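You operate a simulated robot arm through the tools that you are given. There is no shell and no other tool. Be economical: measure what you need, move in short steps, check, and stop when the job is done.

You run a simulated two-armed robot. Do the job below in one go: nothing can be reset, and whatever is moved stays where it is left.

JOB
Take the yellow square plug and leave it in the grey small yellow-handled tray. Then take the green cap and put it on the small steel shelf. Then put the clip tube on the rear deck strip away on the middle shelf of the bench rack. Then take the ice pack and put it on the middle shelf of the bench rack. Then take the yellow bearing block and leave it on the wheel step. Then put the yellow cup in the wash basin. Then put the white cup in the wash basin. Then take the inlet plug and put it in the steel parts tray. Then turn the water pressure knob to 0 bar. Then fetch the sprinkler head and stand it on the low bench. Then open the cool box lid. Keep to this order. Set down upright: yellow square plug, green cap, yellow bearing block, yellow cup, white cup, inlet plug, sprinkler head.
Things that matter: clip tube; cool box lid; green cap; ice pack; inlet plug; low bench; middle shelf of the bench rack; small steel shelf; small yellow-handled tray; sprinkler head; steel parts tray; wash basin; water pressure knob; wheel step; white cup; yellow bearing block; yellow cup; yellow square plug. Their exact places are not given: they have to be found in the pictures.

It is judged by the outcome, as a careful person would: the job done as asked, and still so three seconds after it is handed in. It fails if anything else is knocked over, pushed out of place, dropped, spilled or broken. A push-on lid holds only when it is set on centred and level and pressed home; a screw cap is set on level and turned clockwise until tight.

ROBOT AND FRAMES
Two 7-joint arms with two-finger parallel grippers on one trunk, on a base that drives. Base frame: it is fixed to the floor where the robot stands at the start and does not move with it; the origin is under the middle of the robot, x ahead of it, y to its left, z up; the surface under the hand at the start is at about z = 1. Units: m, degrees, N and s.
The left shoulder is at the start at [0.07, 0.187, 1.365], the right one opposite. With the tool pointing down near the work surface each hand reaches from about 0.3 to 0.8 m from the robot's upright axis, wherever it stands, measured 20 degrees to its own side. Places, roughly: clip tube (3x3x10 cm) [0.5, -1.6, 1.1]; cool box lid [5.6, 11.1, 1.1]; green cap (5x5x7 cm) [0.4, -1.1, 1]; ice pack (8x15x4 cm) [8.8, -8.7, 0.8]; inlet plug (5x5x7 cm) [5.6, 9.6, 0.7]; low bench [10.1, -6.2, 0.4]; middle shelf of the bench rack [9, -8, 1]; small steel shelf (48x13 cm) [0.58, -0.52, 1.54]; small yellow-handled tray (20x21x4 cm) [0.5, -1.3, 1]; sprinkler head (6x6x15 cm) [9, -8.9, 0.9]; steel parts tray (15x20x4 cm) [5.2, 10.1, 0.9]; wash basin (27x26 cm) [5.28, 9.84, 0.86]; water pressure knob [5.6, 10.2, 1]; wheel step (22x25 cm) [6.32, 11.62, 0.42]; white cup (8x7x9 cm) [5.5, 10.6, 0.9]; yellow bearing block (9x5x7 cm) [5.4, 10.2, 0.9]; yellow cup (8x7x9 cm) [5.2, 10.5, 0.9]; yellow square plug [0.5, 0, 1]. Payload 3.91 kg a hand.
The TCP of each hand is the grasp point between the finger pads, 0.03 m short of the fingertips. In the tool frame z runs along the fingers and y along their closing line. The gripper opens to 0.11 m. The fingers are 0.02 m wide and 0.01 m thick; the gripper's body (0.048 by 0.112 m) begins 0.055 m behind the TCP.
Orientation is told as [roll, pitch, yaw] about the base's x, y, z axes, in that order, counted from this pose: with the fingers straight down and closing along the base's y, the tool's x points along the base's -x, its y along +y and its z along -z.

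CONTROLS
- The arms move only by the tool send_rows. It takes "left_moves", "right_moves" or both (then of equal length, played together; a hand with none holds still); each is a list of rows, each an object (a shift or turn left out is 0, a gripper value left out holds the last) with "gripper": the opening in per cent of the stroke, from 0 (shut) to 100 (fully open); "slide": the shift along the tool's x, y, z in m, a list of three; "rotation": the turn, a rotation vector about the tool's x, y, z in degrees, a list of three. In form: [{"gripper": gripper, "slide": [tx, ty, tz], "rotation": [rx, ry, rz]}, ...]. A call has 1 to 12 rows; each row shifts and turns the commanded pose from where the row before left it, along the tool's axes as they then stand. Each row takes 0.2 s and may step no farther than 0.05 m and 8.6 degrees from the row before; otherwise, or with a gripper value out of range, the whole call is refused. Where a pose cannot be reached the arm comes as near as it can. A force on the tool above 40 N (or 10 N above the force at the start of the call, whichever is more), or a blocked arm, ends the call early, and 0.2 s more pass. The fingers move at their own pace (about 0.072 m/s each) and stop on an object; they squeeze with about 21 N. The grip force told is the motor's: it shows also when the fingers shut on nothing. Time passes only in rows, and 0.2 s behind the last, so rows that do not move let the fingers close. It gives the time, the measured TCP pose, the force on the tool (base axes), the opening and the grip force at its end, in the units of the frame above (readings bear some noise), with the torque about the TCP (base axes, N m) and any sound that the robot's microphone picked up.
- Cameras (640 x 400 px; columns grow to the right, rows downward): "scene" is now at [0.1226, -0.053, 1.5936]; the picture's right is [-0.58, -0.82, -0.00], its down [-0.47, 0.34, -0.82] and it looks along [0.67, -0.47, -0.58] (base axes); focal length 228 px, centre (320, 200). "left" rides on the left gripper at [0.072, -0.017, -0.103] in its tool frame; the picture's right is [0.23, 0.97, 0.00], its down [-0.76, 0.18, -0.62] and it looks along [-0.61, 0.14, 0.78] (tool axes); focal length 222 px, centre (320, 200). "right" rides on the right gripper at [0.072, 0.017, -0.103] in its tool frame; the picture's right is [-0.23, 0.97, 0.00], its down [-0.76, -0.18, -0.62] and it looks along [-0.61, -0.14, 0.78] (tool axes); focal length 222 px, centre (320, 200).
- get_image(camera): a new picture of that camera. No time passes.
- lift_body(by): slides the trunk up (or, below 0, down) by that many m; the arms and the scene camera ride with it, the base frame stays. It gives what a move gives, with no picture.
- roll_base(legs): drives the robot by 1 to 6 legs, each [ahead, turn to the left] in m and degrees, along the robot's own axes; the way and the turn of a leg run together, so that a leg with both is an arc; at most 1.5 m and 180 degrees a leg. The arms and the cameras ride along, it lands a little off, and it stops where it bumps. It gives what a move gives.
- head_to(pan, tilt): turns the head with the scene camera to pan (to the left, within 86 degrees either way) and tilt (down, from -29 to 69), counted from straight ahead of the robot. It gives what a move gives.
- point_at(camera, pixels): for up to 12 pixels [column, row] of the newest picture of that camera ("zoom" is the newest enlarged one), the place [x, y, z] in the base frame of the surface seen there, good to about 0.003 m. No time passes.
- inspect(camera, box): a new picture of the part [left, top, right, bottom] of that camera's present view, enlarged. No time passes.
- job_done(): hands the job in; it is judged then, once.

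Keep the steps short. Do not move on a guess: measure, check each grasp and each placing, and mend mistakes. In all there are 350 turns and 268 pictures (those below and enlarged ones count). Leave the grippers open and the arms clear of the work at the hand-in unless told otherwise, and finish with a single line.

The tools are called after "Emit:" as a command line: name --argument value ..., lists and objects as JSON in quotes. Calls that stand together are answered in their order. send_rows: Moves the arms, as the interface text tells. Its arguments: {"type":"object","properties":{"left_moves":{"type":"array","items":{"type":"object","properties":{"gripper":{"type":"number"},"slide":{"type":"array","items":{"type":"number"}},"rotation":{"type":"array","items":{"type":"number"}}}}},"right_moves":{"type":"array","items":{"type":"object","properties":{"gripper":{"type":"number"},"slide":{"type":"array","items":{"type":"number"}},"rotation":{"type":"array","items":{"type":"number"}}}}}},"required":[]} The other tools are called the same way: lift_body (by) slides the trunk up or down; roll_base (legs) drives the base; head_to (pan, tilt) turns the head that bears the scene camera; get_image (camera) takes a picture; point_at (camera, pixels) gives the place of the surface under pixels of a picture; inspect (camera, box) takes an enlarged picture of a part of a camera's view; job_done () hands the job in.

At the start:

```text
clock: 0.0
left_tcp_pos: [0.4573, -0.0264, 1.1499]
left_orientation: [0.0, -0.1, 0.0]
left_force: [0.0, -0.2, 0.2]
left_moment: [0.03, 0.01, 0.02]
left_grip_width: 0.1099
left_gripper_force: 0.0
right_tcp_pos: [0.4352, -0.4603, 1.1504]
right_orientation: [0.0, 0.1, 0.0]
right_force: [1.5, 1.1, -0.6]
right_moment: [-0.02, 0.0, 0.0]
right_grip_width: 0.1099
right_gripper_force: 0.0
trunk travel left (down, up): [-0.875, 0.065]
robot x, y, heading: [-0.0024, -0.0, 0.0]
head pan, tilt: [-35.4, 35.3]
```

scene: 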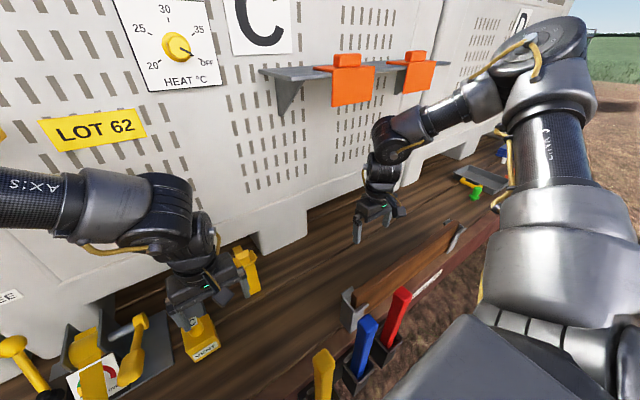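
right: 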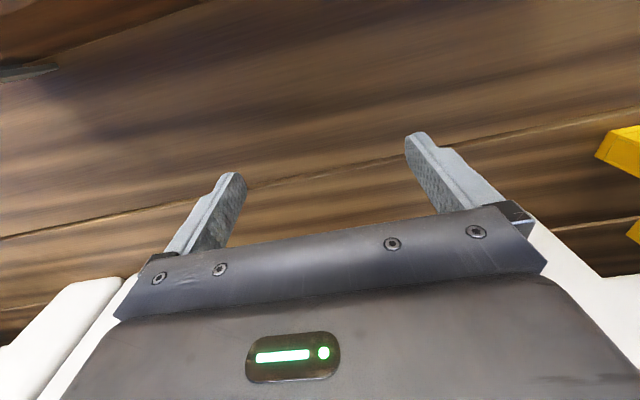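
left: 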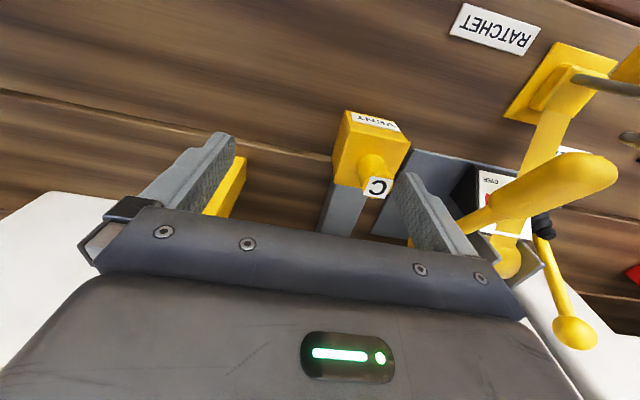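

I see yellow items near the left hand. I'll look straight ahead and down to find the yellow square plug.

Emit:
head_to --pan 0 --tilt 50

Emit:
get_image --camera "scene"

Emit:
inspect --camera "left" --box '[200, 80, 640, 360]'

```text
clock: 1.0
left_tcp_pos: [0.4562, -0.0264, 1.1488]
left_orientation: [0.0, 0.0, 0.0]
left_force: [-0.1, 0.1, 0.1]
left_moment: [0.02, 0.01, 0.0]
left_grip_width: 0.11
left_gripper_force: 0.1
right_tcp_pos: [0.4357, -0.4591, 1.1501]
right_orientation: [0.0, 0.0, 0.0]
right_force: [-0.9, 0.1, 0.7]
right_moment: [0.02, 0.02, 0.01]
right_grip_width: 0.1099
right_gripper_force: 0.2
trunk travel left (down, up): [-0.875, 0.065]
robot x, y, heading: [-0.0007, 0.0027, -0.2]
head pan, tilt: [0.0, 50.0]
```

```text
264 pictures are left
```

scene: 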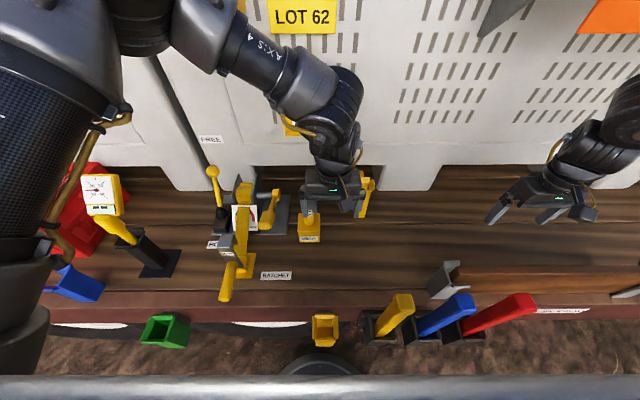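

```text
1.43 times, centred on (420, 220) of left
```

zoom: 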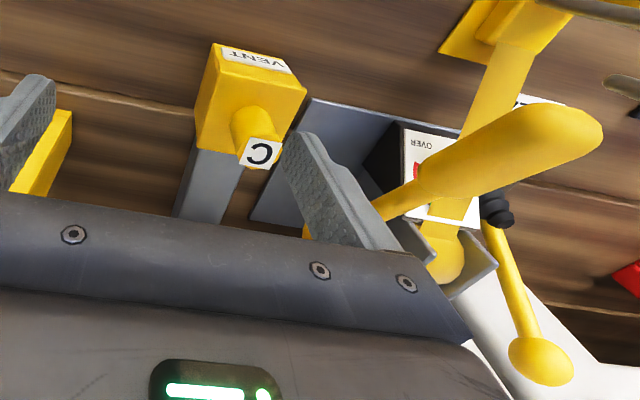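

The left hand hides part of the scene. I'll raise it and shift it to the right.

Emit:
send_rows --left_moves '[{"slide": [0, 0, -0.05]}, {"slide": [0, 0, -0.05]}, {"slide": [0, -0.05, 0]}, {"slide": [0, -0.05, 0]}, {"slide": [0, -0.05, 0]}]'

Emit:
get_image --camera "left"

Emit:
inspect --camera "scene" --box '[180, 120, 420, 290]'

```text
clock: 2.2
left_tcp_pos: [0.461, -0.1428, 1.2563]
left_orientation: [-1.4, -0.2, 1.0]
left_force: [-0.2, -0.3, -0.8]
left_moment: [-0.05, 0.01, 0.0]
left_grip_width: 0.11
left_gripper_force: 0.0
left hand out of reach, approached as far as the arm can: row 5
right_tcp_pos: [0.4353, -0.4576, 1.1503]
right_orientation: [0.0, 0.0, -0.1]
right_force: [0.4, 0.8, 0.0]
right_moment: [0.01, 0.03, -0.01]
right_grip_width: 0.1099
right_gripper_force: 0.1
trunk travel left (down, up): [-0.875, 0.065]
robot x, y, heading: [-0.0014, -0.0001, -0.0]
head pan, tilt: [0.0, 50.0]
```

```text
262 pictures are left
```

left: 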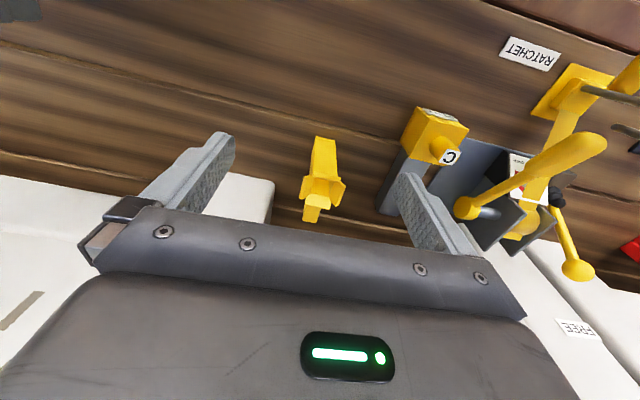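

```text
2.35 times, centred on (300, 205) of scene
```

zoom: 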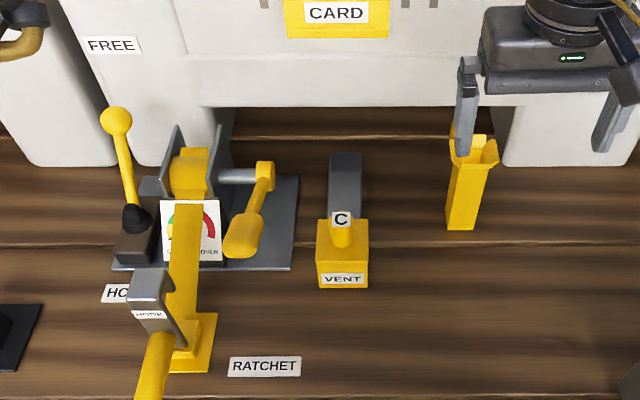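

I'll measure both candidates: the VENT block with its C spigot, and the yellow post.

Emit:
point_at --camera "zoom" --pixels '[[342, 218], [342, 255], [342, 278], [320, 240], [366, 240], [345, 165], [468, 200], [470, 145], [490, 150], [460, 225], [420, 230], [250, 240]]'

Emit:
inspect --camera "left" --box '[270, 90, 500, 240]'

Emit:
inspect --camera "scene" --box '[290, 170, 380, 250]'

```text
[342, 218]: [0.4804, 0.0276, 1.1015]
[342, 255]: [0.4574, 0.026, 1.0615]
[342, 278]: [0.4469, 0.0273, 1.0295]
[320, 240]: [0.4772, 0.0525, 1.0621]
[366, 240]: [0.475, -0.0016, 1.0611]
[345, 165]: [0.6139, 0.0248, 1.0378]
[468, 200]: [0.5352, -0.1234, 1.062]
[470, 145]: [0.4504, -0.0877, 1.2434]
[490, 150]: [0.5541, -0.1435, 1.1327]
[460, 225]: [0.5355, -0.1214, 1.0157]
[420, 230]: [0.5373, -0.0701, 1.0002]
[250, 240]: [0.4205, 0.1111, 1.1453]
```

```text
2.67 times, centred on (385, 165) of left
```

zoom: 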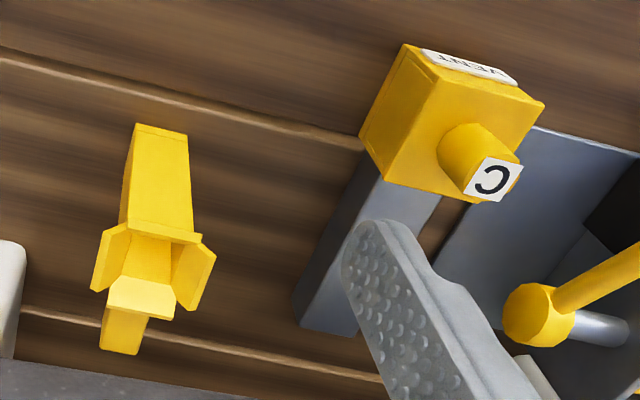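

```text
5.00 times, centred on (335, 210) of scene
```

zoom: 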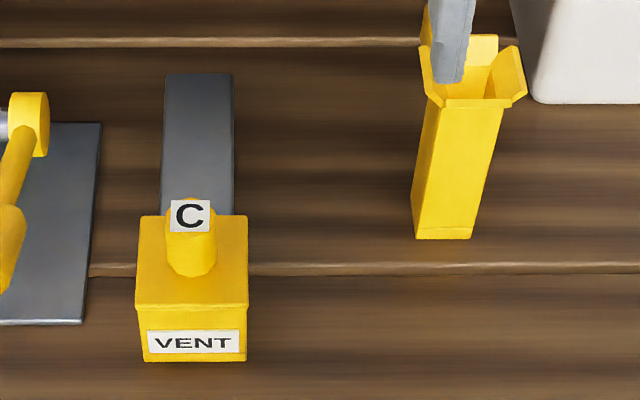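

I'll probe the block's geometry in this zoomed view.

Emit:
point_at --camera "zoom" --pixels '[[145, 225], [242, 225], [140, 300], [242, 300], [190, 290], [190, 260], [175, 150], [225, 150], [200, 85], [190, 215], [150, 355], [200, 180]]'

Emit:
head_to --pan 0 --tilt 20

Emit:
get_image --camera "scene"

```text
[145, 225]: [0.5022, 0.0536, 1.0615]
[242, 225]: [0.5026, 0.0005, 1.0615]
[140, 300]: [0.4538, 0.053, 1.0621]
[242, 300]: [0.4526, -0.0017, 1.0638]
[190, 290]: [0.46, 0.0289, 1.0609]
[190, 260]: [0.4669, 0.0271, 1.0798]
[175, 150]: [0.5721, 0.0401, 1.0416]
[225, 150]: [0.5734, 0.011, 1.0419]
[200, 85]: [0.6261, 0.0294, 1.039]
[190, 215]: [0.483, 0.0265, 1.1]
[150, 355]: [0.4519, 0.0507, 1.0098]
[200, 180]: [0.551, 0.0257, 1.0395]
```

```text
clock: 3.2
left_tcp_pos: [0.4608, -0.1439, 1.2529]
left_orientation: [-1.0, -0.2, 1.1]
left_force: [-0.1, -0.7, -0.6]
left_moment: [0.02, -0.01, 0.0]
left_grip_width: 0.11
left_gripper_force: 0.1
right_tcp_pos: [0.4356, -0.4599, 1.1493]
right_orientation: [0.1, 0.0, 0.0]
right_force: [0.5, -0.5, 0.2]
right_moment: [-0.01, -0.01, -0.02]
right_grip_width: 0.1099
right_gripper_force: 0.0
trunk travel left (down, up): [-0.875, 0.065]
robot x, y, heading: [0.0004, -0.0016, -0.0]
head pan, tilt: [0.0, 20.0]
```

```text
258 pictures are left
```

scene: 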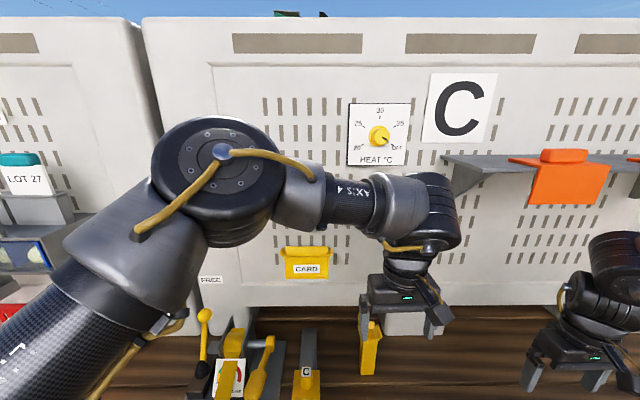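

The block's stub marked C sits at about (0.483, 0.027), with its top at z 1.10. I'll move the left hand above it and take a close look.

Emit:
send_rows --left_moves '[{"slide": [0.03, 0.05, 0]}, {"slide": [0.03, 0.05, 0]}, {"slide": [0.04, 0.03, 0]}, {"slide": [0, 0.03, 0.03]}, {"slide": [0, 0, 0]}]'

Emit:
get_image --camera "left"

Emit:
inspect --camera "left" --box '[240, 60, 440, 190]'

```text
refused: row 1 steps farther than a row can; nothing moved
```

```text
257 pictures are left
```

left: 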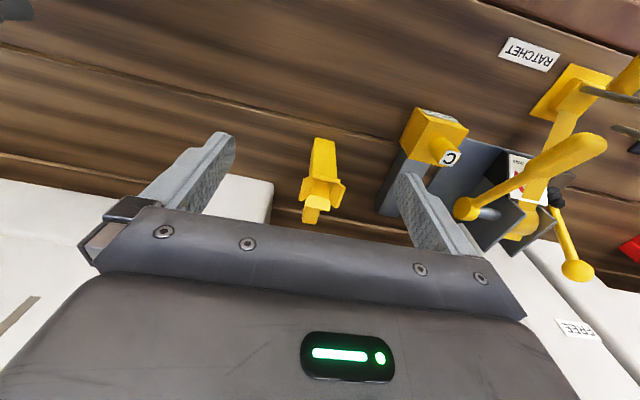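

```text
3.08 times, centred on (340, 125) of left
```

zoom: 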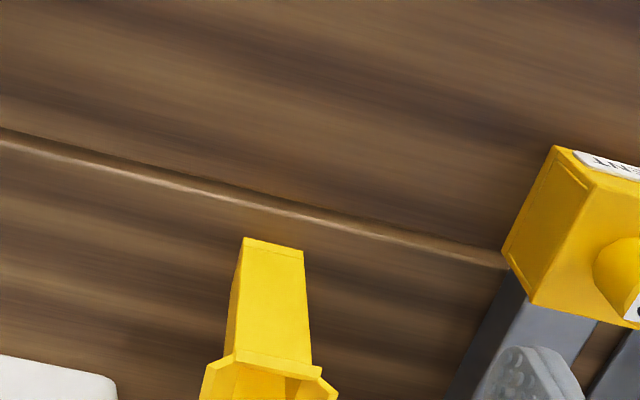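

The step was too long, so I'll use shorter ones.

Emit:
send_rows --left_moves '[{"slide": [0.02, 0.04, 0]}, {"slide": [0.02, 0.04, 0]}, {"slide": [0.02, 0.04, 0]}, {"slide": [0.02, 0.04, 0.0]}, {"slide": [0, 0.01, 0]}]'

Emit:
get_image --camera "left"

```text
clock: 4.4
left_tcp_pos: [0.3757, 0.0216, 1.2498]
left_orientation: [-0.1, 0.0, 0.0]
left_force: [0.6, 0.6, -0.4]
left_moment: [-0.03, 0.0, -0.04]
left_grip_width: 0.1102
left_gripper_force: 0.1
right_tcp_pos: [0.4353, -0.4584, 1.1498]
right_orientation: [0.0, 0.1, 0.1]
right_force: [-0.9, 0.3, 0.3]
right_moment: [-0.02, 0.0, 0.02]
right_grip_width: 0.11
right_gripper_force: 0.1
trunk travel left (down, up): [-0.875, 0.065]
robot x, y, heading: [0.0, -0.0014, -0.0]
head pan, tilt: [0.0, 20.0]
```

```text
255 pictures are left
```

left: 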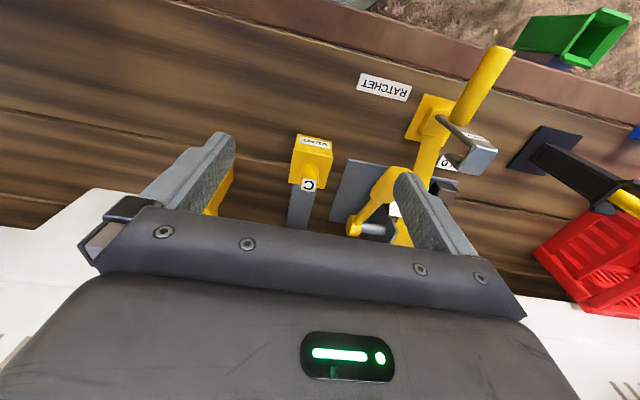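

The C stub is in view. I'll check clearance to the yellow crank handle beside it.

Emit:
inspect --camera "left" --box '[260, 110, 440, 240]'

Emit:
point_at --camera "left" --pixels '[[309, 184], [311, 170], [355, 225], [375, 195], [380, 180], [390, 170], [370, 228], [360, 215], [215, 190]]'

```text
3.08 times, centred on (350, 175) of left
```

zoom: 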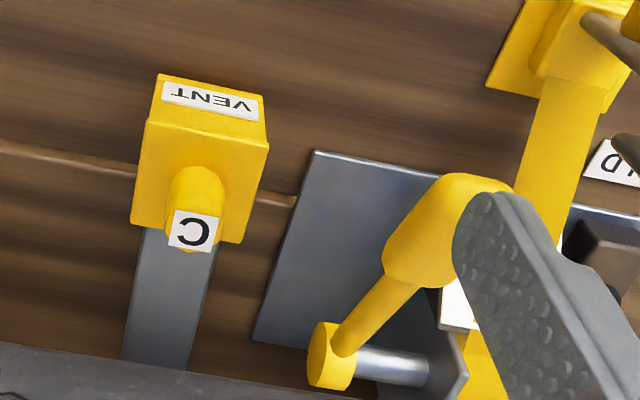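

```text
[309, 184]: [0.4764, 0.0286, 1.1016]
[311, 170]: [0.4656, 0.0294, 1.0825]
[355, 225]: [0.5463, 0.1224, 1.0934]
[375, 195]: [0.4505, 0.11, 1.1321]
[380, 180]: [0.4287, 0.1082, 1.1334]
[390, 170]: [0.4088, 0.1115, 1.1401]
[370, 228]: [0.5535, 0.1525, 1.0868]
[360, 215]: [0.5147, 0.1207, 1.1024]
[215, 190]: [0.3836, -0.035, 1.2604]
```

The crank clears. I'll bring the hand over the stub, descend, then close.

Emit:
send_rows --left_moves '[{"slide": [-0.045, 0.006, 0], "gripper": 60}, {"slide": [-0.045, 0, 0]}, {"slide": [-0.015, 0, 0]}, {"slide": [0, 0, 0.05]}, {"slide": [0, 0, 0.05]}, {"slide": [0, 0, 0.03]}, {"slide": [0, 0, 0.022]}, {}]'

Emit:
get_image --camera "left"

```text
clock: 6.2
left_tcp_pos: [0.4826, 0.0267, 1.0948]
left_orientation: [0.0, 0.1, 0.0]
left_force: [0.5, -0.5, 0.2]
left_moment: [0.01, 0.0, 0.0]
left_grip_width: 0.0661
left_gripper_force: 0.0
right_tcp_pos: [0.4357, -0.4587, 1.1496]
right_orientation: [0.0, -0.1, 0.0]
right_force: [-0.6, -0.2, 0.3]
right_moment: [0.03, 0.01, 0.01]
right_grip_width: 0.1101
right_gripper_force: 0.0
trunk travel left (down, up): [-0.875, 0.065]
robot x, y, heading: [-0.0038, 0.0008, -0.0]
head pan, tilt: [0.0, 20.0]
```

```text
253 pictures are left
```

left: 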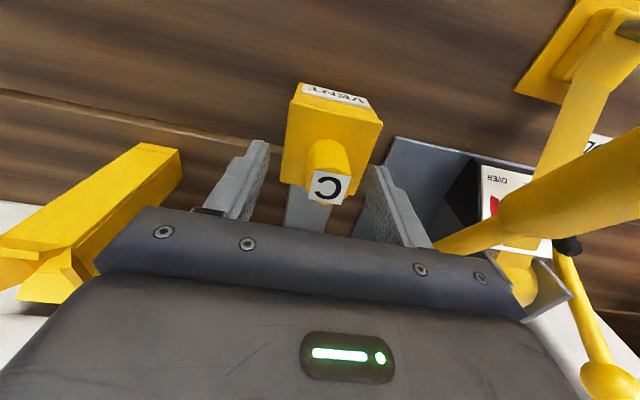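

The stub is between the fingers, so I'll close and lift a little.

Emit:
send_rows --left_moves '[{"gripper": 0}, {}, {}, {}, {"slide": [0, 0, -0.01]}, {"slide": [0, 0, -0.01]}, {"slide": [0, 0, -0.02]}]'

Emit:
get_image --camera "left"

```text
clock: 7.8
left_tcp_pos: [0.4831, 0.0234, 1.137]
left_orientation: [0.0, 0.0, 0.0]
left_force: [-1.2, 0.6, -0.9]
left_moment: [0.01, -0.04, 0.0]
left_grip_width: 0.0271
left_gripper_force: 21.0
right_tcp_pos: [0.4355, -0.4598, 1.1484]
right_orientation: [-0.1, 0.0, 0.0]
right_force: [0.0, -0.5, -0.6]
right_moment: [0.05, 0.01, 0.02]
right_grip_width: 0.1103
right_gripper_force: 0.1
trunk travel left (down, up): [-0.875, 0.065]
robot x, y, heading: [0.0009, 0.0004, -0.0]
head pan, tilt: [0.0, 20.0]
```

```text
252 pictures are left
```

left: 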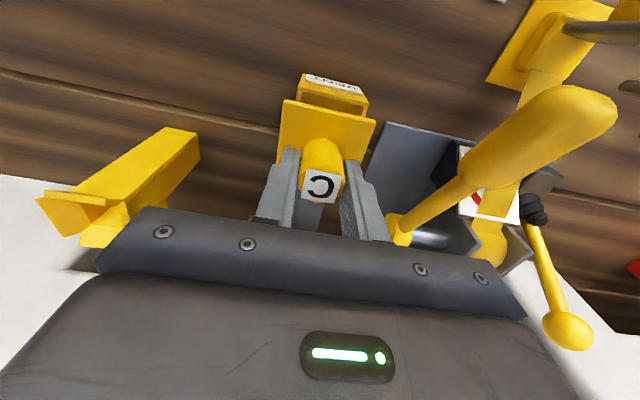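

The plug came off the vent box. I'll raise both hands before driving.

Emit:
send_rows --left_moves '[{"slide": [0, 0, -0.05]}, {"slide": [0, 0, -0.05]}, {"slide": [0, 0, -0.05]}, {"slide": [0.05, 0, 0]}, {"slide": [0.05, 0, 0]}]' --right_moves '[{"slide": [0, 0, -0.05]}, {"slide": [0, 0, -0.05]}, {"slide": [0, 0, -0.05]}, {"slide": [0.05, 0, 0]}, {"slide": [0.03, 0, 0]}]'

Emit:
get_image --camera "left"

Emit:
head_to --pan -70 --tilt 30

Emit:
get_image --camera "scene"

```text
clock: 9.0
left_tcp_pos: [0.3782, 0.0245, 1.2873]
left_orientation: [0.1, -0.1, 0.1]
left_force: [-0.5, -0.4, -0.5]
left_moment: [-0.02, -0.01, 0.0]
left_grip_width: 0.027
left_gripper_force: 20.9
right_tcp_pos: [0.3489, -0.4607, 1.3012]
right_orientation: [0.0, -0.3, 0.0]
right_force: [-0.7, -0.3, 0.8]
right_moment: [0.02, -0.01, -0.02]
right_grip_width: 0.1103
right_gripper_force: 0.0
trunk travel left (down, up): [-0.875, 0.065]
robot x, y, heading: [-0.0012, -0.0013, 0.1]
head pan, tilt: [0.0, 20.0]
```

```text
251 pictures are left
```

left: 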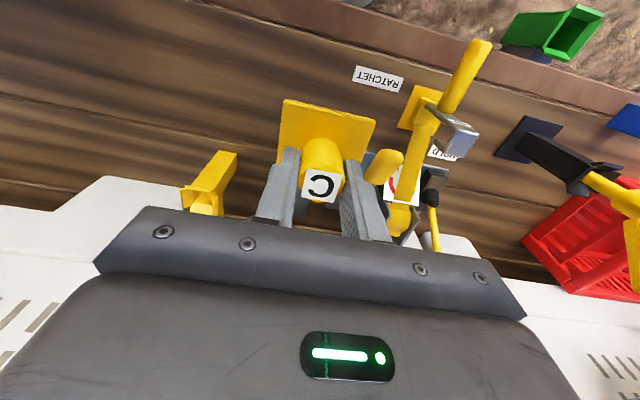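

```text
clock: 10.4
left_tcp_pos: [0.3842, 0.0244, 1.2856]
left_orientation: [0.0, 0.1, 0.0]
left_force: [0.5, -0.4, -1.0]
left_moment: [0.01, -0.03, -0.02]
left_grip_width: 0.0267
left_gripper_force: 21.1
right_tcp_pos: [0.353, -0.4602, 1.2991]
right_orientation: [-0.1, 0.0, 0.0]
right_force: [0.4, 0.1, 1.0]
right_moment: [0.0, 0.0, -0.01]
right_grip_width: 0.11
right_gripper_force: 0.1
trunk travel left (down, up): [-0.875, 0.065]
robot x, y, heading: [-0.0007, 0.001, -0.1]
head pan, tilt: [-70.0, 30.0]
```

```text
250 pictures are left
```

scene: 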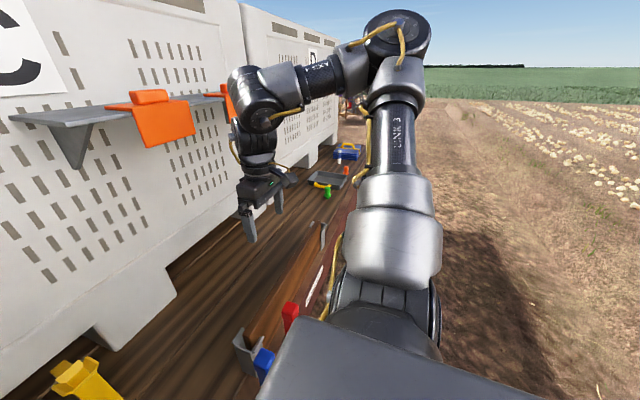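

The ground on the right is clear. I'll back off, turn right, drive along, and turn back.

Emit:
roll_base --legs '[[-0.3, 0], [0, -90], [1.3, 0], [0, 90], [0.2, 0]]'

Emit:
head_to --pan 0 --tilt 40

Emit:
get_image --camera "scene"

```text
clock: 27.4
left_tcp_pos: [0.262, -1.3015, 1.287]
left_orientation: [0.1, -0.2, -1.9]
left_force: [-0.4, 0.2, -0.1]
left_moment: [-0.02, -0.01, 0.0]
left_grip_width: 0.027
left_gripper_force: 21.2
right_tcp_pos: [0.2175, -1.7844, 1.301]
right_orientation: [0.0, -0.2, -2.0]
right_force: [0.0, -0.5, -0.1]
right_moment: [0.01, -0.03, -0.01]
right_grip_width: 0.11
right_gripper_force: 0.1
trunk travel left (down, up): [-0.875, 0.065]
robot x, y, heading: [-0.1153, -1.3142, -1.9]
head pan, tilt: [-70.0, 30.0]
```

```text
clock: 28.8
left_tcp_pos: [0.2674, -1.3015, 1.2858]
left_orientation: [0.0, 0.1, -1.9]
left_force: [-0.7, -0.5, -1.0]
left_moment: [0.02, -0.02, 0.0]
left_grip_width: 0.027
left_gripper_force: 20.7
right_tcp_pos: [0.2221, -1.785, 1.2987]
right_orientation: [0.0, 0.1, -1.9]
right_force: [0.1, 0.8, 0.2]
right_moment: [-0.03, 0.02, 0.02]
right_grip_width: 0.1101
right_gripper_force: 0.1
trunk travel left (down, up): [-0.875, 0.065]
robot x, y, heading: [-0.1134, -1.3122, -1.6]
head pan, tilt: [0.0, 40.0]
```

```text
249 pictures are left
```

scene: 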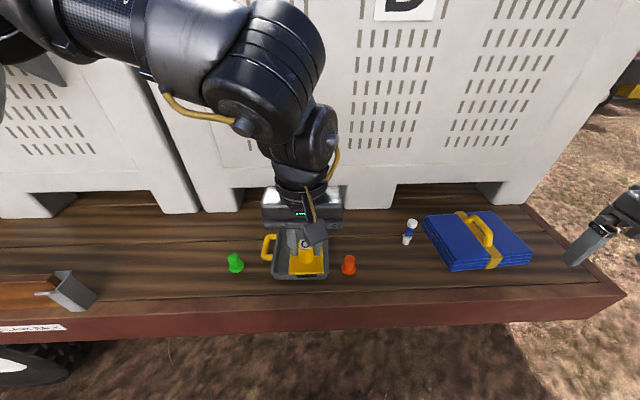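

The tray is right under the held plug, with the green cap to its left and the clip tube at (408,232). I'll measure them.

Emit:
inspect --camera "scene" --box '[210, 180, 450, 300]'

Emit:
point_at --camera "scene" --pixels '[[275, 275], [325, 275], [280, 265], [325, 245], [300, 240], [235, 262], [235, 254], [348, 262], [348, 256], [411, 222], [407, 240], [268, 248]]'

Emit:
get_image --camera "left"

```text
2.67 times, centred on (330, 240) of scene
```

zoom: 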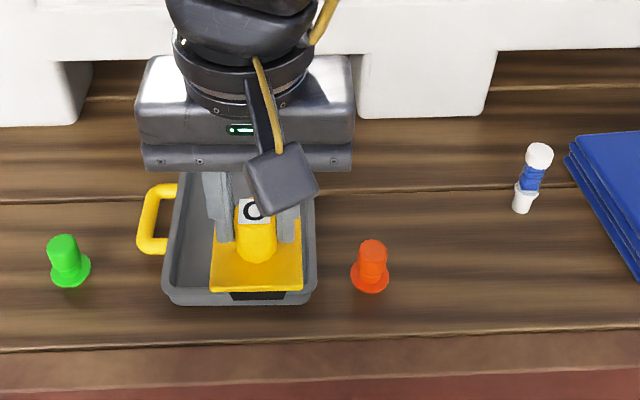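

```text
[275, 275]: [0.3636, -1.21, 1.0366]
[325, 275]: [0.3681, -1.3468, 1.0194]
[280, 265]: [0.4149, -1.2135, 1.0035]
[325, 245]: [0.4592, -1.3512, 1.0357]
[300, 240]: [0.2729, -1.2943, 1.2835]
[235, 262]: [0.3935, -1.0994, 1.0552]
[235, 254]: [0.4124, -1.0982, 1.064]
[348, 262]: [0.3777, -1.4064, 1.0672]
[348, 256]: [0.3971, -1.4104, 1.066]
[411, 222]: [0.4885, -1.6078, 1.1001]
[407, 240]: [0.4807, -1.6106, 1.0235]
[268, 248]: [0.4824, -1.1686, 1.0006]
```

```text
247 pictures are left
```

left: 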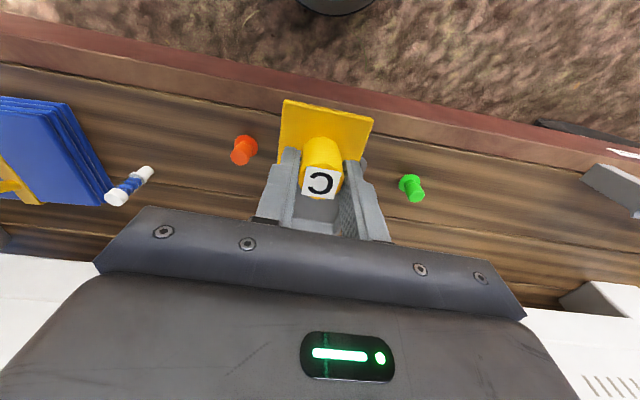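

The tray centre is about (0.46, -1.283), floor z 1.003. I'll move the plug over it and down to z 1.12.

Emit:
send_rows --left_moves '[{"slide": [-0.048, 0.012, 0]}, {"slide": [-0.048, 0.012, 0]}, {"slide": [-0.048, 0, 0]}, {"slide": [-0.048, 0, 0]}, {"slide": [0, 0, 0.05], "rotation": [0, 0, -1.6]}, {"slide": [0, 0, 0.05]}, {"slide": [0, 0, 0.04]}, {}]'

Emit:
inspect --camera "scene" --box '[210, 160, 450, 310]'

Emit:
get_image --camera "left"

```text
clock: 30.6
left_tcp_pos: [0.4589, -1.2855, 1.1441]
left_orientation: [0.0, 0.0, -0.4]
left_force: [0.3, 0.6, -0.7]
left_moment: [0.01, 0.02, -0.05]
left_grip_width: 0.0271
left_gripper_force: 21.1
left hand out of reach, approached as far as the arm can: row 4
right_tcp_pos: [0.2221, -1.7848, 1.2997]
right_orientation: [0.0, 0.0, -2.0]
right_force: [-0.3, -0.2, 0.3]
right_moment: [-0.01, 0.01, 0.03]
right_grip_width: 0.1097
right_gripper_force: 0.0
trunk travel left (down, up): [-0.875, 0.065]
robot x, y, heading: [-0.1141, -1.3133, -2.0]
head pan, tilt: [0.0, 40.0]
```

```text
2.67 times, centred on (330, 235) of scene
```

zoom: 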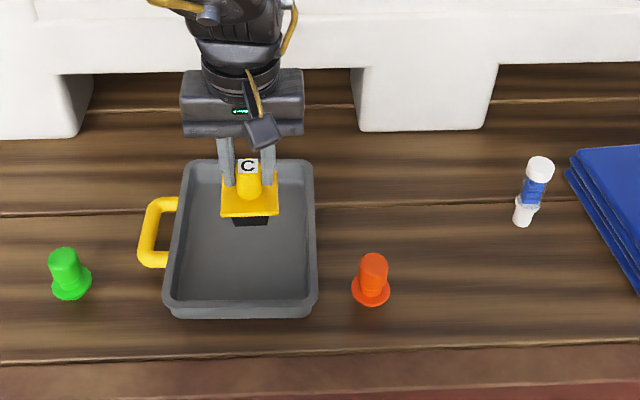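

```text
245 pictures are left
```

left: 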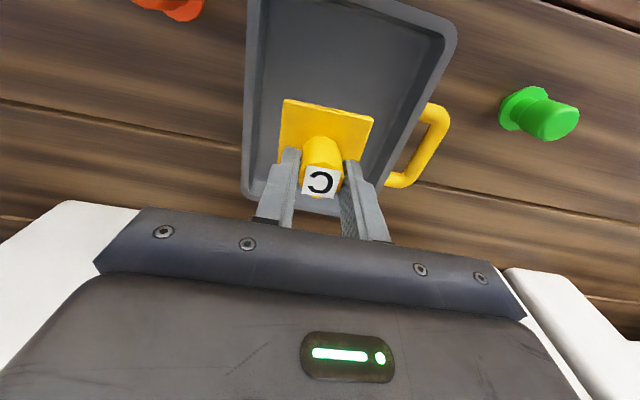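

I'll check the tray corners against the plug.

Emit:
point_at --camera "zoom" --pixels '[[188, 163], [308, 166], [168, 303], [316, 303], [240, 260], [240, 290], [200, 180], [250, 222], [250, 208], [65, 290], [65, 255], [540, 165]]'

```text
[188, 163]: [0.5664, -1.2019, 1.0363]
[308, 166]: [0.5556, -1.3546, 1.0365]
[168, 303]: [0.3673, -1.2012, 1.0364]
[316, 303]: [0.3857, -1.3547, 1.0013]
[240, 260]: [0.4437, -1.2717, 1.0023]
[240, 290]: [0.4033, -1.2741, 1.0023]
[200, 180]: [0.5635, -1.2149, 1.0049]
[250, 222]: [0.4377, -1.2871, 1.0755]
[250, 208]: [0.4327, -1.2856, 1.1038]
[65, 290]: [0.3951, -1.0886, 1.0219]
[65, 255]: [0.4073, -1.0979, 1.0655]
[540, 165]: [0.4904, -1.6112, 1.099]
```

Well centred. The insert's bottom is about 0.07 below the TCP, so I'll descend gently until contact.

Emit:
send_rows --left_moves '[{"slide": [0, 0, 0.03]}, {"slide": [0, 0, 0.02]}, {"slide": [0, 0, 0.008]}, {"slide": [0, 0, 0.005]}, {"slide": [0, 0, 0.004]}]'

Emit:
inspect --camera "scene" --box '[260, 200, 350, 290]'

```text
clock: 31.8
left_tcp_pos: [0.455, -1.2853, 1.0818]
left_orientation: [-0.1, -0.5, -0.3]
left_force: [2.7, 0.2, 20.1]
left_moment: [0.33, 0.03, -0.07]
left_grip_width: 0.0271
left_gripper_force: 21.4
right_tcp_pos: [0.2189, -1.7861, 1.3016]
right_orientation: [0.1, -0.1, -2.0]
right_force: [0.3, 0.1, 0.8]
right_moment: [0.01, 0.0, -0.01]
right_grip_width: 0.1099
right_gripper_force: 0.0
trunk travel left (down, up): [-0.875, 0.065]
robot x, y, heading: [-0.1181, -1.311, -1.8]
head pan, tilt: [0.0, 40.0]
```

```text
4.44 times, centred on (305, 245) of scene
```

zoom: 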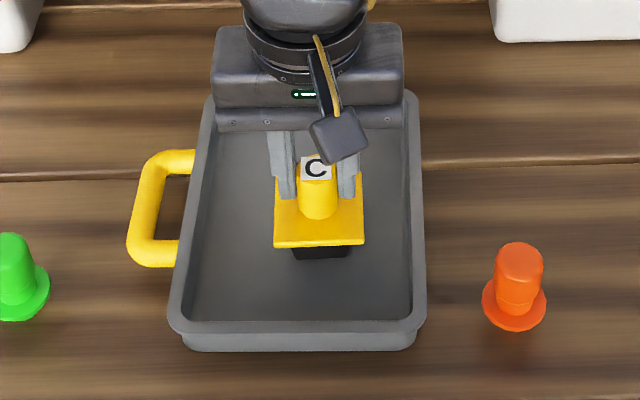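

Contact (20 N) with the plug level. I'll open and retreat upward.

Emit:
send_rows --left_moves '[{"slide": [0, 0, -0.002], "gripper": 60}, {}, {}, {"slide": [0, 0, -0.03]}, {"slide": [0, 0, -0.05]}, {"slide": [0, 0, -0.05]}]'

Emit:
get_image --camera "left"

```text
clock: 33.2
left_tcp_pos: [0.4561, -1.2842, 1.2097]
left_orientation: [0.0, 0.0, -0.3]
left_force: [-0.1, 0.2, -0.2]
left_moment: [0.02, 0.01, 0.0]
left_grip_width: 0.0662
left_gripper_force: 0.0
right_tcp_pos: [0.2197, -1.7856, 1.2997]
right_orientation: [-0.1, -0.1, -1.9]
right_force: [-0.2, -0.1, 0.0]
right_moment: [0.01, -0.04, 0.0]
right_grip_width: 0.1101
right_gripper_force: 0.0
trunk travel left (down, up): [-0.875, 0.065]
robot x, y, heading: [-0.1162, -1.3116, -2.1]
head pan, tilt: [0.0, 40.0]
```

```text
243 pictures are left
```

left: 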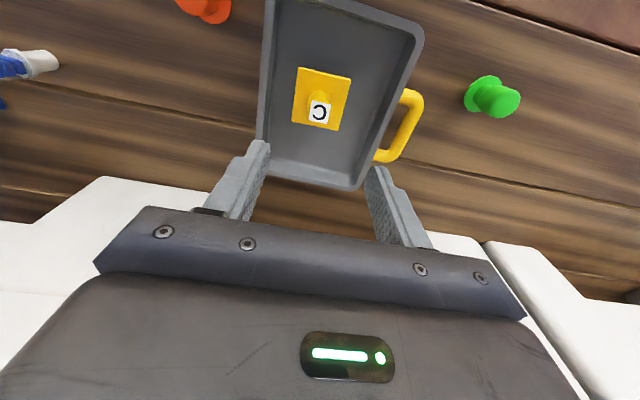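

The plug is upright in the tray. Next is the green cap, so I'll measure it closely.

Emit:
inspect --camera "scene" --box '[215, 240, 265, 280]'

Emit:
inspect --camera "left" --box '[440, 60, 540, 130]'

Emit:
point_at --camera "left" --pixels '[[497, 102], [507, 108], [495, 112], [510, 98], [480, 82], [470, 98]]'

```text
10.00 times, centred on (240, 260) of scene
```

zoom: 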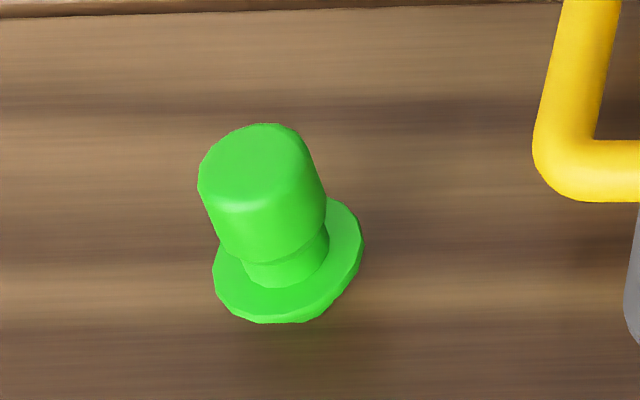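

```text
5.71 times, centred on (490, 95) of left
```

zoom: 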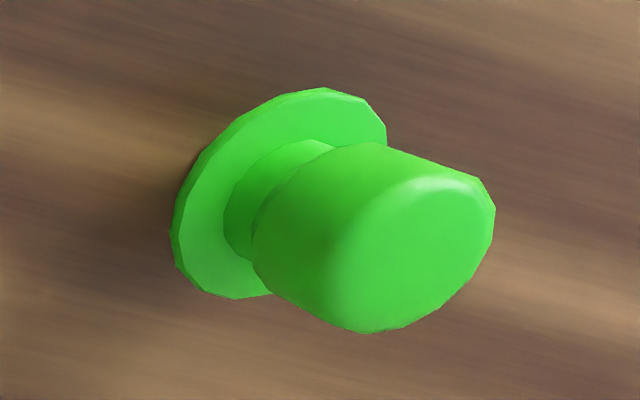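

```text
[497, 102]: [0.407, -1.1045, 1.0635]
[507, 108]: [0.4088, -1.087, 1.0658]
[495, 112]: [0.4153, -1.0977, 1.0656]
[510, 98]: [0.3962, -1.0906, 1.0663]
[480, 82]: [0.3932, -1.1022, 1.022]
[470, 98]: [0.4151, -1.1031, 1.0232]
```

I'll probe the cap's top edges in the newest zoom.

Emit:
point_at --camera "zoom" --pixels '[[430, 260], [480, 230], [380, 318], [470, 195], [365, 250], [280, 215], [320, 105], [190, 230], [240, 290]]'

```text
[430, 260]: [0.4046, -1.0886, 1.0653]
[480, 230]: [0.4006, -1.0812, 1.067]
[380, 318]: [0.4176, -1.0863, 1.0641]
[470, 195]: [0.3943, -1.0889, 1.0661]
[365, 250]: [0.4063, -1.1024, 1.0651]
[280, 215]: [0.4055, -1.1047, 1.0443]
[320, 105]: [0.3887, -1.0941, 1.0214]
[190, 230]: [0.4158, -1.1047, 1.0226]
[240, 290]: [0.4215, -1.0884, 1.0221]
```

The cap centre is about (0.405, -1.093), knob top 1.066, flange 1.022. I'll move over it and descend.

Emit:
send_rows --left_moves '[{"slide": [0.012, 0.047, 0]}, {"slide": [0.013, 0.048, 0]}, {"slide": [0.013, 0.048, 0]}, {"slide": [0.013, 0.048, 0]}, {"slide": [0, 0, 0.05]}, {"slide": [0, 0, 0.035]}, {}]'

Emit:
get_image --camera "left"

```text
clock: 34.8
left_tcp_pos: [0.3526, -1.1491, 1.1228]
left_orientation: [0.1, -0.2, 0.0]
left_force: [-1.2, -0.3, -0.6]
left_moment: [-0.01, 0.0, 0.0]
left_grip_width: 0.0663
left_gripper_force: 0.1
left hand out of reach, approached as far as the arm can: row 1, 2, 3, 4
right_tcp_pos: [0.22, -1.7855, 1.3004]
right_orientation: [0.0, -0.1, -2.0]
right_force: [0.1, -0.2, 0.4]
right_moment: [-0.02, -0.01, -0.01]
right_grip_width: 0.1101
right_gripper_force: 0.0
trunk travel left (down, up): [-0.875, 0.065]
robot x, y, heading: [-0.1171, -1.3115, -2.0]
head pan, tilt: [0.0, 40.0]
```

```text
240 pictures are left
```

left: 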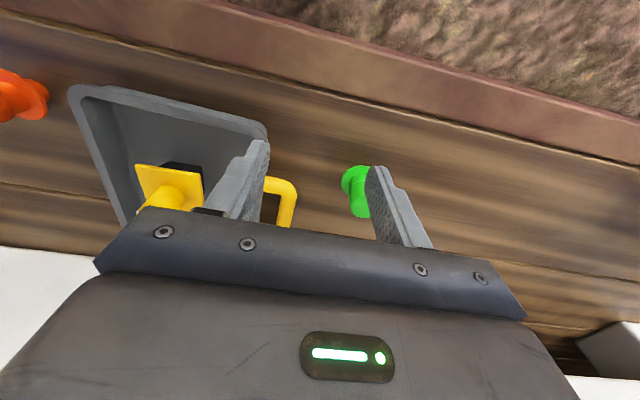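

The reach was limited higher up. From here I'll move the rest at this height, still above the cap.

Emit:
send_rows --left_moves '[{"slide": [-0.02, 0.028, 0]}, {"slide": [-0.03, 0.028, 0]}, {}]'

Emit:
get_image --camera "left"

```text
clock: 35.6
left_tcp_pos: [0.3538, -1.1503, 1.1249]
left_orientation: [0.1, -0.2, -0.2]
left_force: [0.7, 0.2, -0.1]
left_moment: [0.02, 0.02, -0.03]
left_grip_width: 0.066
left_gripper_force: 0.1
left hand out of reach, approached as far as the arm can: row 1, 2
right_tcp_pos: [0.2199, -1.7841, 1.3003]
right_orientation: [0.1, 0.0, -1.9]
right_force: [0.7, 0.3, 0.8]
right_moment: [0.02, -0.02, 0.02]
right_grip_width: 0.1101
right_gripper_force: 0.1
trunk travel left (down, up): [-0.875, 0.065]
robot x, y, heading: [-0.12, -1.3135, -2.0]
head pan, tilt: [0.0, 40.0]
```

```text
239 pictures are left
```

left: 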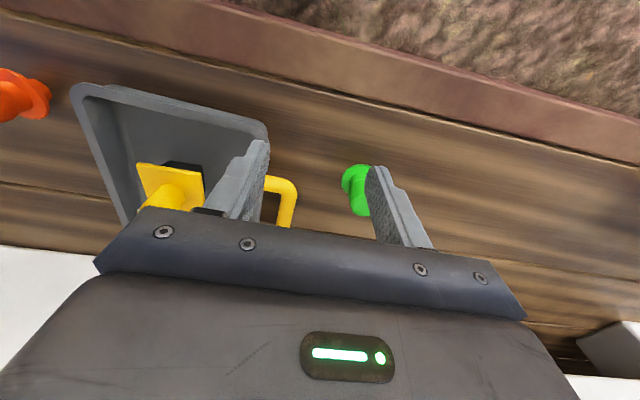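

I'll raise the hand, pull it toward a roomy pose on its own side, and see whether it moves freely.

Emit:
send_rows --left_moves '[{"slide": [0, 0, -0.05]}, {"slide": [0, 0, -0.05]}, {"slide": [0, 0.04, 0]}, {"slide": [0, 0.04, 0]}, {"slide": [0, 0.04, 0]}, {}]'

Emit:
head_to --pan 20 --tilt 25

Emit:
get_image --camera "scene"

```text
clock: 37.0
left_tcp_pos: [0.2965, -1.0986, 1.2161]
left_orientation: [0.0, -0.1, -0.1]
left_force: [-0.5, 0.1, -0.5]
left_moment: [0.02, 0.0, 0.01]
left_grip_width: 0.0661
left_gripper_force: 0.1
left hand out of reach, approached as far as the arm can: row 3, 4, 5
right_tcp_pos: [0.222, -1.7868, 1.3007]
right_orientation: [0.0, 0.1, -1.9]
right_force: [0.2, 0.3, 0.0]
right_moment: [0.0, 0.02, -0.01]
right_grip_width: 0.11
right_gripper_force: 0.0
trunk travel left (down, up): [-0.875, 0.065]
robot x, y, heading: [-0.118, -1.3127, -1.9]
head pan, tilt: [0.0, 40.0]
```

```text
clock: 37.9
left_tcp_pos: [0.2957, -1.0979, 1.2171]
left_orientation: [0.1, -0.2, 0.0]
left_force: [0.6, -0.8, 0.2]
left_moment: [-0.04, -0.02, 0.0]
left_grip_width: 0.0658
left_gripper_force: 0.1
right_tcp_pos: [0.2218, -1.7848, 1.3007]
right_orientation: [0.0, 0.0, -2.0]
right_force: [-0.6, -0.4, 0.4]
right_moment: [-0.03, -0.04, -0.01]
right_grip_width: 0.11
right_gripper_force: 0.0
trunk travel left (down, up): [-0.875, 0.065]
robot x, y, heading: [-0.1146, -1.3116, -2.1]
head pan, tilt: [20.0, 25.0]
```

```text
238 pictures are left
```

scene: 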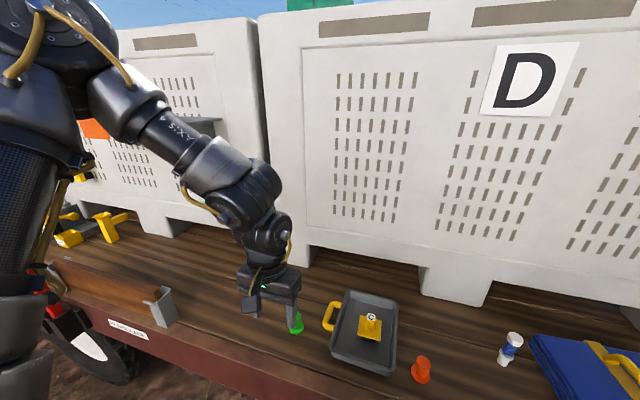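

The hand slides along a limit, probably a wrist joint. I'll turn the tool's yaw left by about 24° and try again.

Emit:
send_rows --left_moves '[{"rotation": [0, 0, -8]}, {"rotation": [0, 0, -8]}, {"rotation": [0, 0, -8]}, {"slide": [-0.03, 0, 0]}, {"slide": [-0.03, 0, 0]}, {"slide": [-0.03, 0, 0]}, {}]'

```text
clock: 39.5
left_tcp_pos: [0.3787, -1.0602, 1.2168]
left_orientation: [0.0, -0.1, 23.7]
left_force: [0.0, 0.3, 1.0]
left_moment: [0.0, 0.0, -0.02]
left_grip_width: 0.066
left_gripper_force: 0.1
right_tcp_pos: [0.2213, -1.7847, 1.3004]
right_orientation: [0.0, -0.1, -2.0]
right_force: [1.5, 1.0, 1.0]
right_moment: [-0.03, -0.02, 0.02]
right_grip_width: 0.1099
right_gripper_force: 0.1
trunk travel left (down, up): [-0.875, 0.065]
robot x, y, heading: [-0.1148, -1.3114, -2.1]
head pan, tilt: [20.0, 25.0]
```

That works: yaw should follow the bearing. I'll go over the cap and down to z 1.06.

Emit:
send_rows --left_moves '[{"slide": [-0.011, -0.0406, 0]}, {"slide": [0, 0, 0.05]}, {"slide": [0, 0, 0.04]}, {"slide": [0, 0, 0]}]'

Emit:
get_image --camera "left"

```text
clock: 40.5
left_tcp_pos: [0.4043, -1.0976, 1.1282]
left_orientation: [0.0, 0.0, 23.7]
left_force: [0.5, -0.2, 0.1]
left_moment: [0.01, 0.02, -0.05]
left_grip_width: 0.0659
left_gripper_force: 0.1
right_tcp_pos: [0.2214, -1.7855, 1.2996]
right_orientation: [0.1, 0.0, -1.9]
right_force: [0.4, 0.4, 0.1]
right_moment: [-0.01, -0.03, 0.02]
right_grip_width: 0.1102
right_gripper_force: 0.1
trunk travel left (down, up): [-0.875, 0.065]
robot x, y, heading: [-0.1185, -1.3141, -2.0]
head pan, tilt: [20.0, 25.0]
```

```text
237 pictures are left
```

left: 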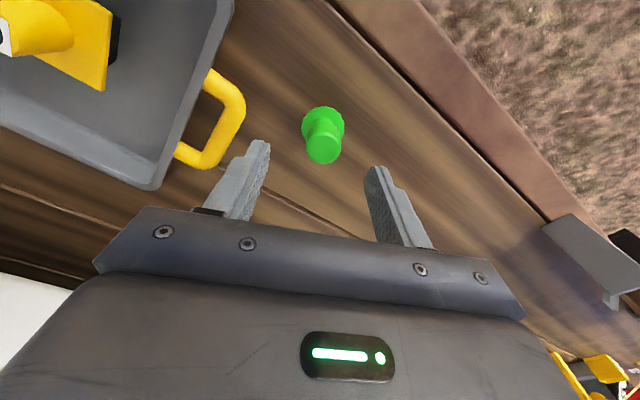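

Centred. I'll descend, close and lift.

Emit:
send_rows --left_moves '[{"slide": [0, 0.003, 0.04]}, {"slide": [0, 0, 0.028]}, {"gripper": 0}, {}, {}, {}, {"slide": [0, 0, -0.04]}, {"slide": [0, 0, -0.04]}, {}]'

Emit:
get_image --camera "left"

```text
clock: 42.5
left_tcp_pos: [0.4046, -1.0923, 1.1392]
left_orientation: [0.1, 0.1, 23.7]
left_force: [0.1, -0.2, -0.1]
left_moment: [-0.01, -0.03, 0.01]
left_grip_width: 0.0274
left_gripper_force: 20.8
right_tcp_pos: [0.221, -1.7844, 1.3007]
right_orientation: [0.0, 0.0, -1.9]
right_force: [0.2, -0.3, -0.5]
right_moment: [-0.03, 0.02, 0.0]
right_grip_width: 0.11
right_gripper_force: 0.0
trunk travel left (down, up): [-0.875, 0.065]
robot x, y, heading: [-0.1144, -1.313, -1.6]
head pan, tilt: [20.0, 25.0]
```

```text
236 pictures are left
```

left: 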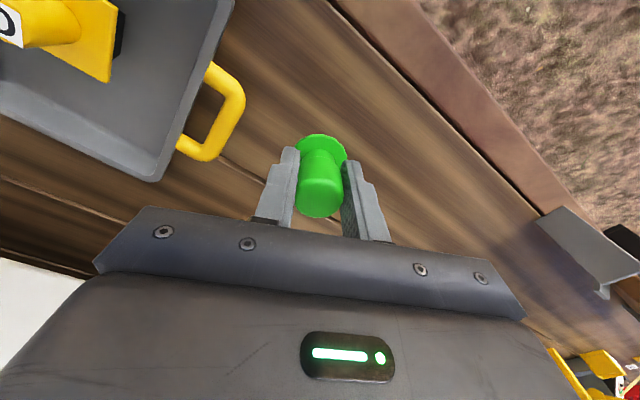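

Cap held; its bottom is 0.06 below the TCP. I'll raise it, back off and drive to the steel shelf.

Emit:
send_rows --left_moves '[{"slide": [0, 0, -0.05]}, {"slide": [0, 0, -0.05]}, {"slide": [0, 0, -0.05]}, {"slide": [0.04, 0, 0]}, {"slide": [0.04, 0, 0]}]'

Emit:
roll_base --legs '[[-0.25, 0], [0, 91.8], [0.62, 0], [0, -90]]'

Emit:
head_to --pan 10 --tilt 5

Emit:
get_image --camera "scene"

```text
clock: 43.6
left_tcp_pos: [0.318, -1.1308, 1.2841]
left_orientation: [0.0, 0.0, 23.7]
left_force: [-0.9, -0.3, 0.5]
left_moment: [-0.01, -0.02, -0.01]
left_grip_width: 0.0275
left_gripper_force: 21.0
left hand out of reach, approached as far as the arm can: row 2, 3
right_tcp_pos: [0.2213, -1.7847, 1.3006]
right_orientation: [0.1, 0.0, -1.9]
right_force: [0.2, 0.4, 0.3]
right_moment: [0.03, -0.03, -0.01]
right_grip_width: 0.1102
right_gripper_force: 0.1
trunk travel left (down, up): [-0.875, 0.065]
robot x, y, heading: [-0.1162, -1.3109, -2.0]
head pan, tilt: [20.0, 25.0]
```

```text
clock: 56.2
left_tcp_pos: [0.0565, -0.4763, 1.2845]
left_orientation: [0.0, 0.1, 27.5]
left_force: [-0.4, 1.0, -0.5]
left_moment: [0.03, 0.02, 0.01]
left_grip_width: 0.027
left_gripper_force: 21.3
right_tcp_pos: [0.0022, -1.1374, 1.2995]
right_orientation: [0.0, 0.0, 1.8]
right_force: [-0.7, -0.4, 0.2]
right_moment: [-0.04, -0.02, -0.02]
right_grip_width: 0.1101
right_gripper_force: 0.1
trunk travel left (down, up): [-0.875, 0.065]
robot x, y, heading: [-0.368, -0.6893, 1.8]
head pan, tilt: [20.0, 25.0]
```

```text
clock: 57.0
left_tcp_pos: [0.0562, -0.4776, 1.2835]
left_orientation: [0.1, 0.0, 27.6]
left_force: [0.1, -0.1, -0.7]
left_moment: [-0.01, 0.03, -0.01]
left_grip_width: 0.0269
left_gripper_force: 21.2
right_tcp_pos: [0.0012, -1.1381, 1.2997]
right_orientation: [0.0, 0.0, 1.8]
right_force: [0.4, 0.5, 0.4]
right_moment: [0.02, 0.02, 0.01]
right_grip_width: 0.11
right_gripper_force: 0.0
trunk travel left (down, up): [-0.875, 0.065]
robot x, y, heading: [-0.3691, -0.6899, 1.8]
head pan, tilt: [10.0, 5.0]
```

```text
235 pictures are left
```

scene: 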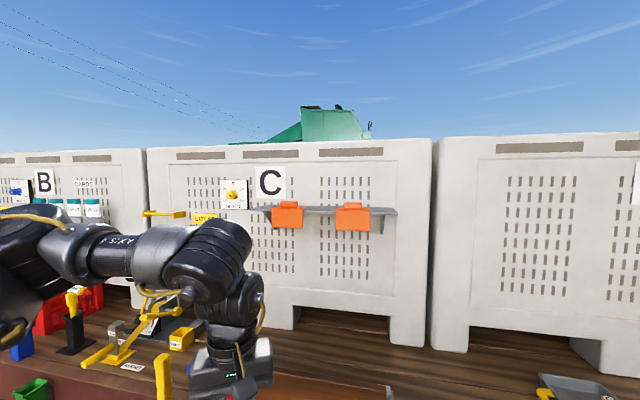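

Emit:
inspect --camera "scene" --box '[240, 160, 420, 270]'

Emit:
point_at --camera "scene" --pixels '[[288, 207], [320, 209], [322, 212], [352, 209], [385, 211], [392, 212], [262, 209], [320, 230], [352, 203], [304, 207], [340, 210]]'

```text
3.56 times, centred on (330, 215) of scene
```

zoom: 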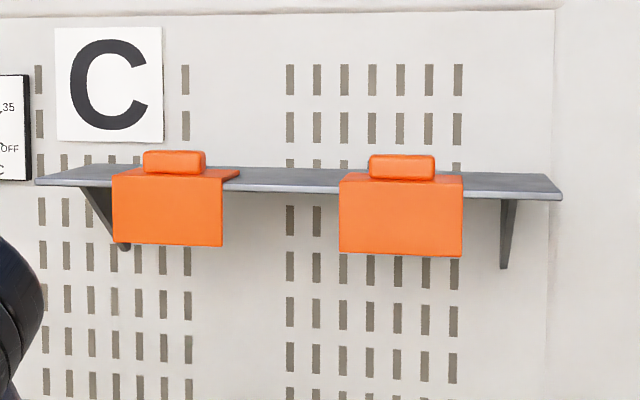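

```text
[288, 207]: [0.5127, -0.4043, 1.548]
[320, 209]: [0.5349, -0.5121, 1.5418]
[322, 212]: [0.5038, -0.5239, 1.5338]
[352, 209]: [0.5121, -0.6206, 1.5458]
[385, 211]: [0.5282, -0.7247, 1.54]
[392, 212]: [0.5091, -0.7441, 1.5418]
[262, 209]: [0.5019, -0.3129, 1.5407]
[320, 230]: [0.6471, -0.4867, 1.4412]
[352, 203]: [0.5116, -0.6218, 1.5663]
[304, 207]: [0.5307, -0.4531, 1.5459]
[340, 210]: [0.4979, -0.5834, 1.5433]
```

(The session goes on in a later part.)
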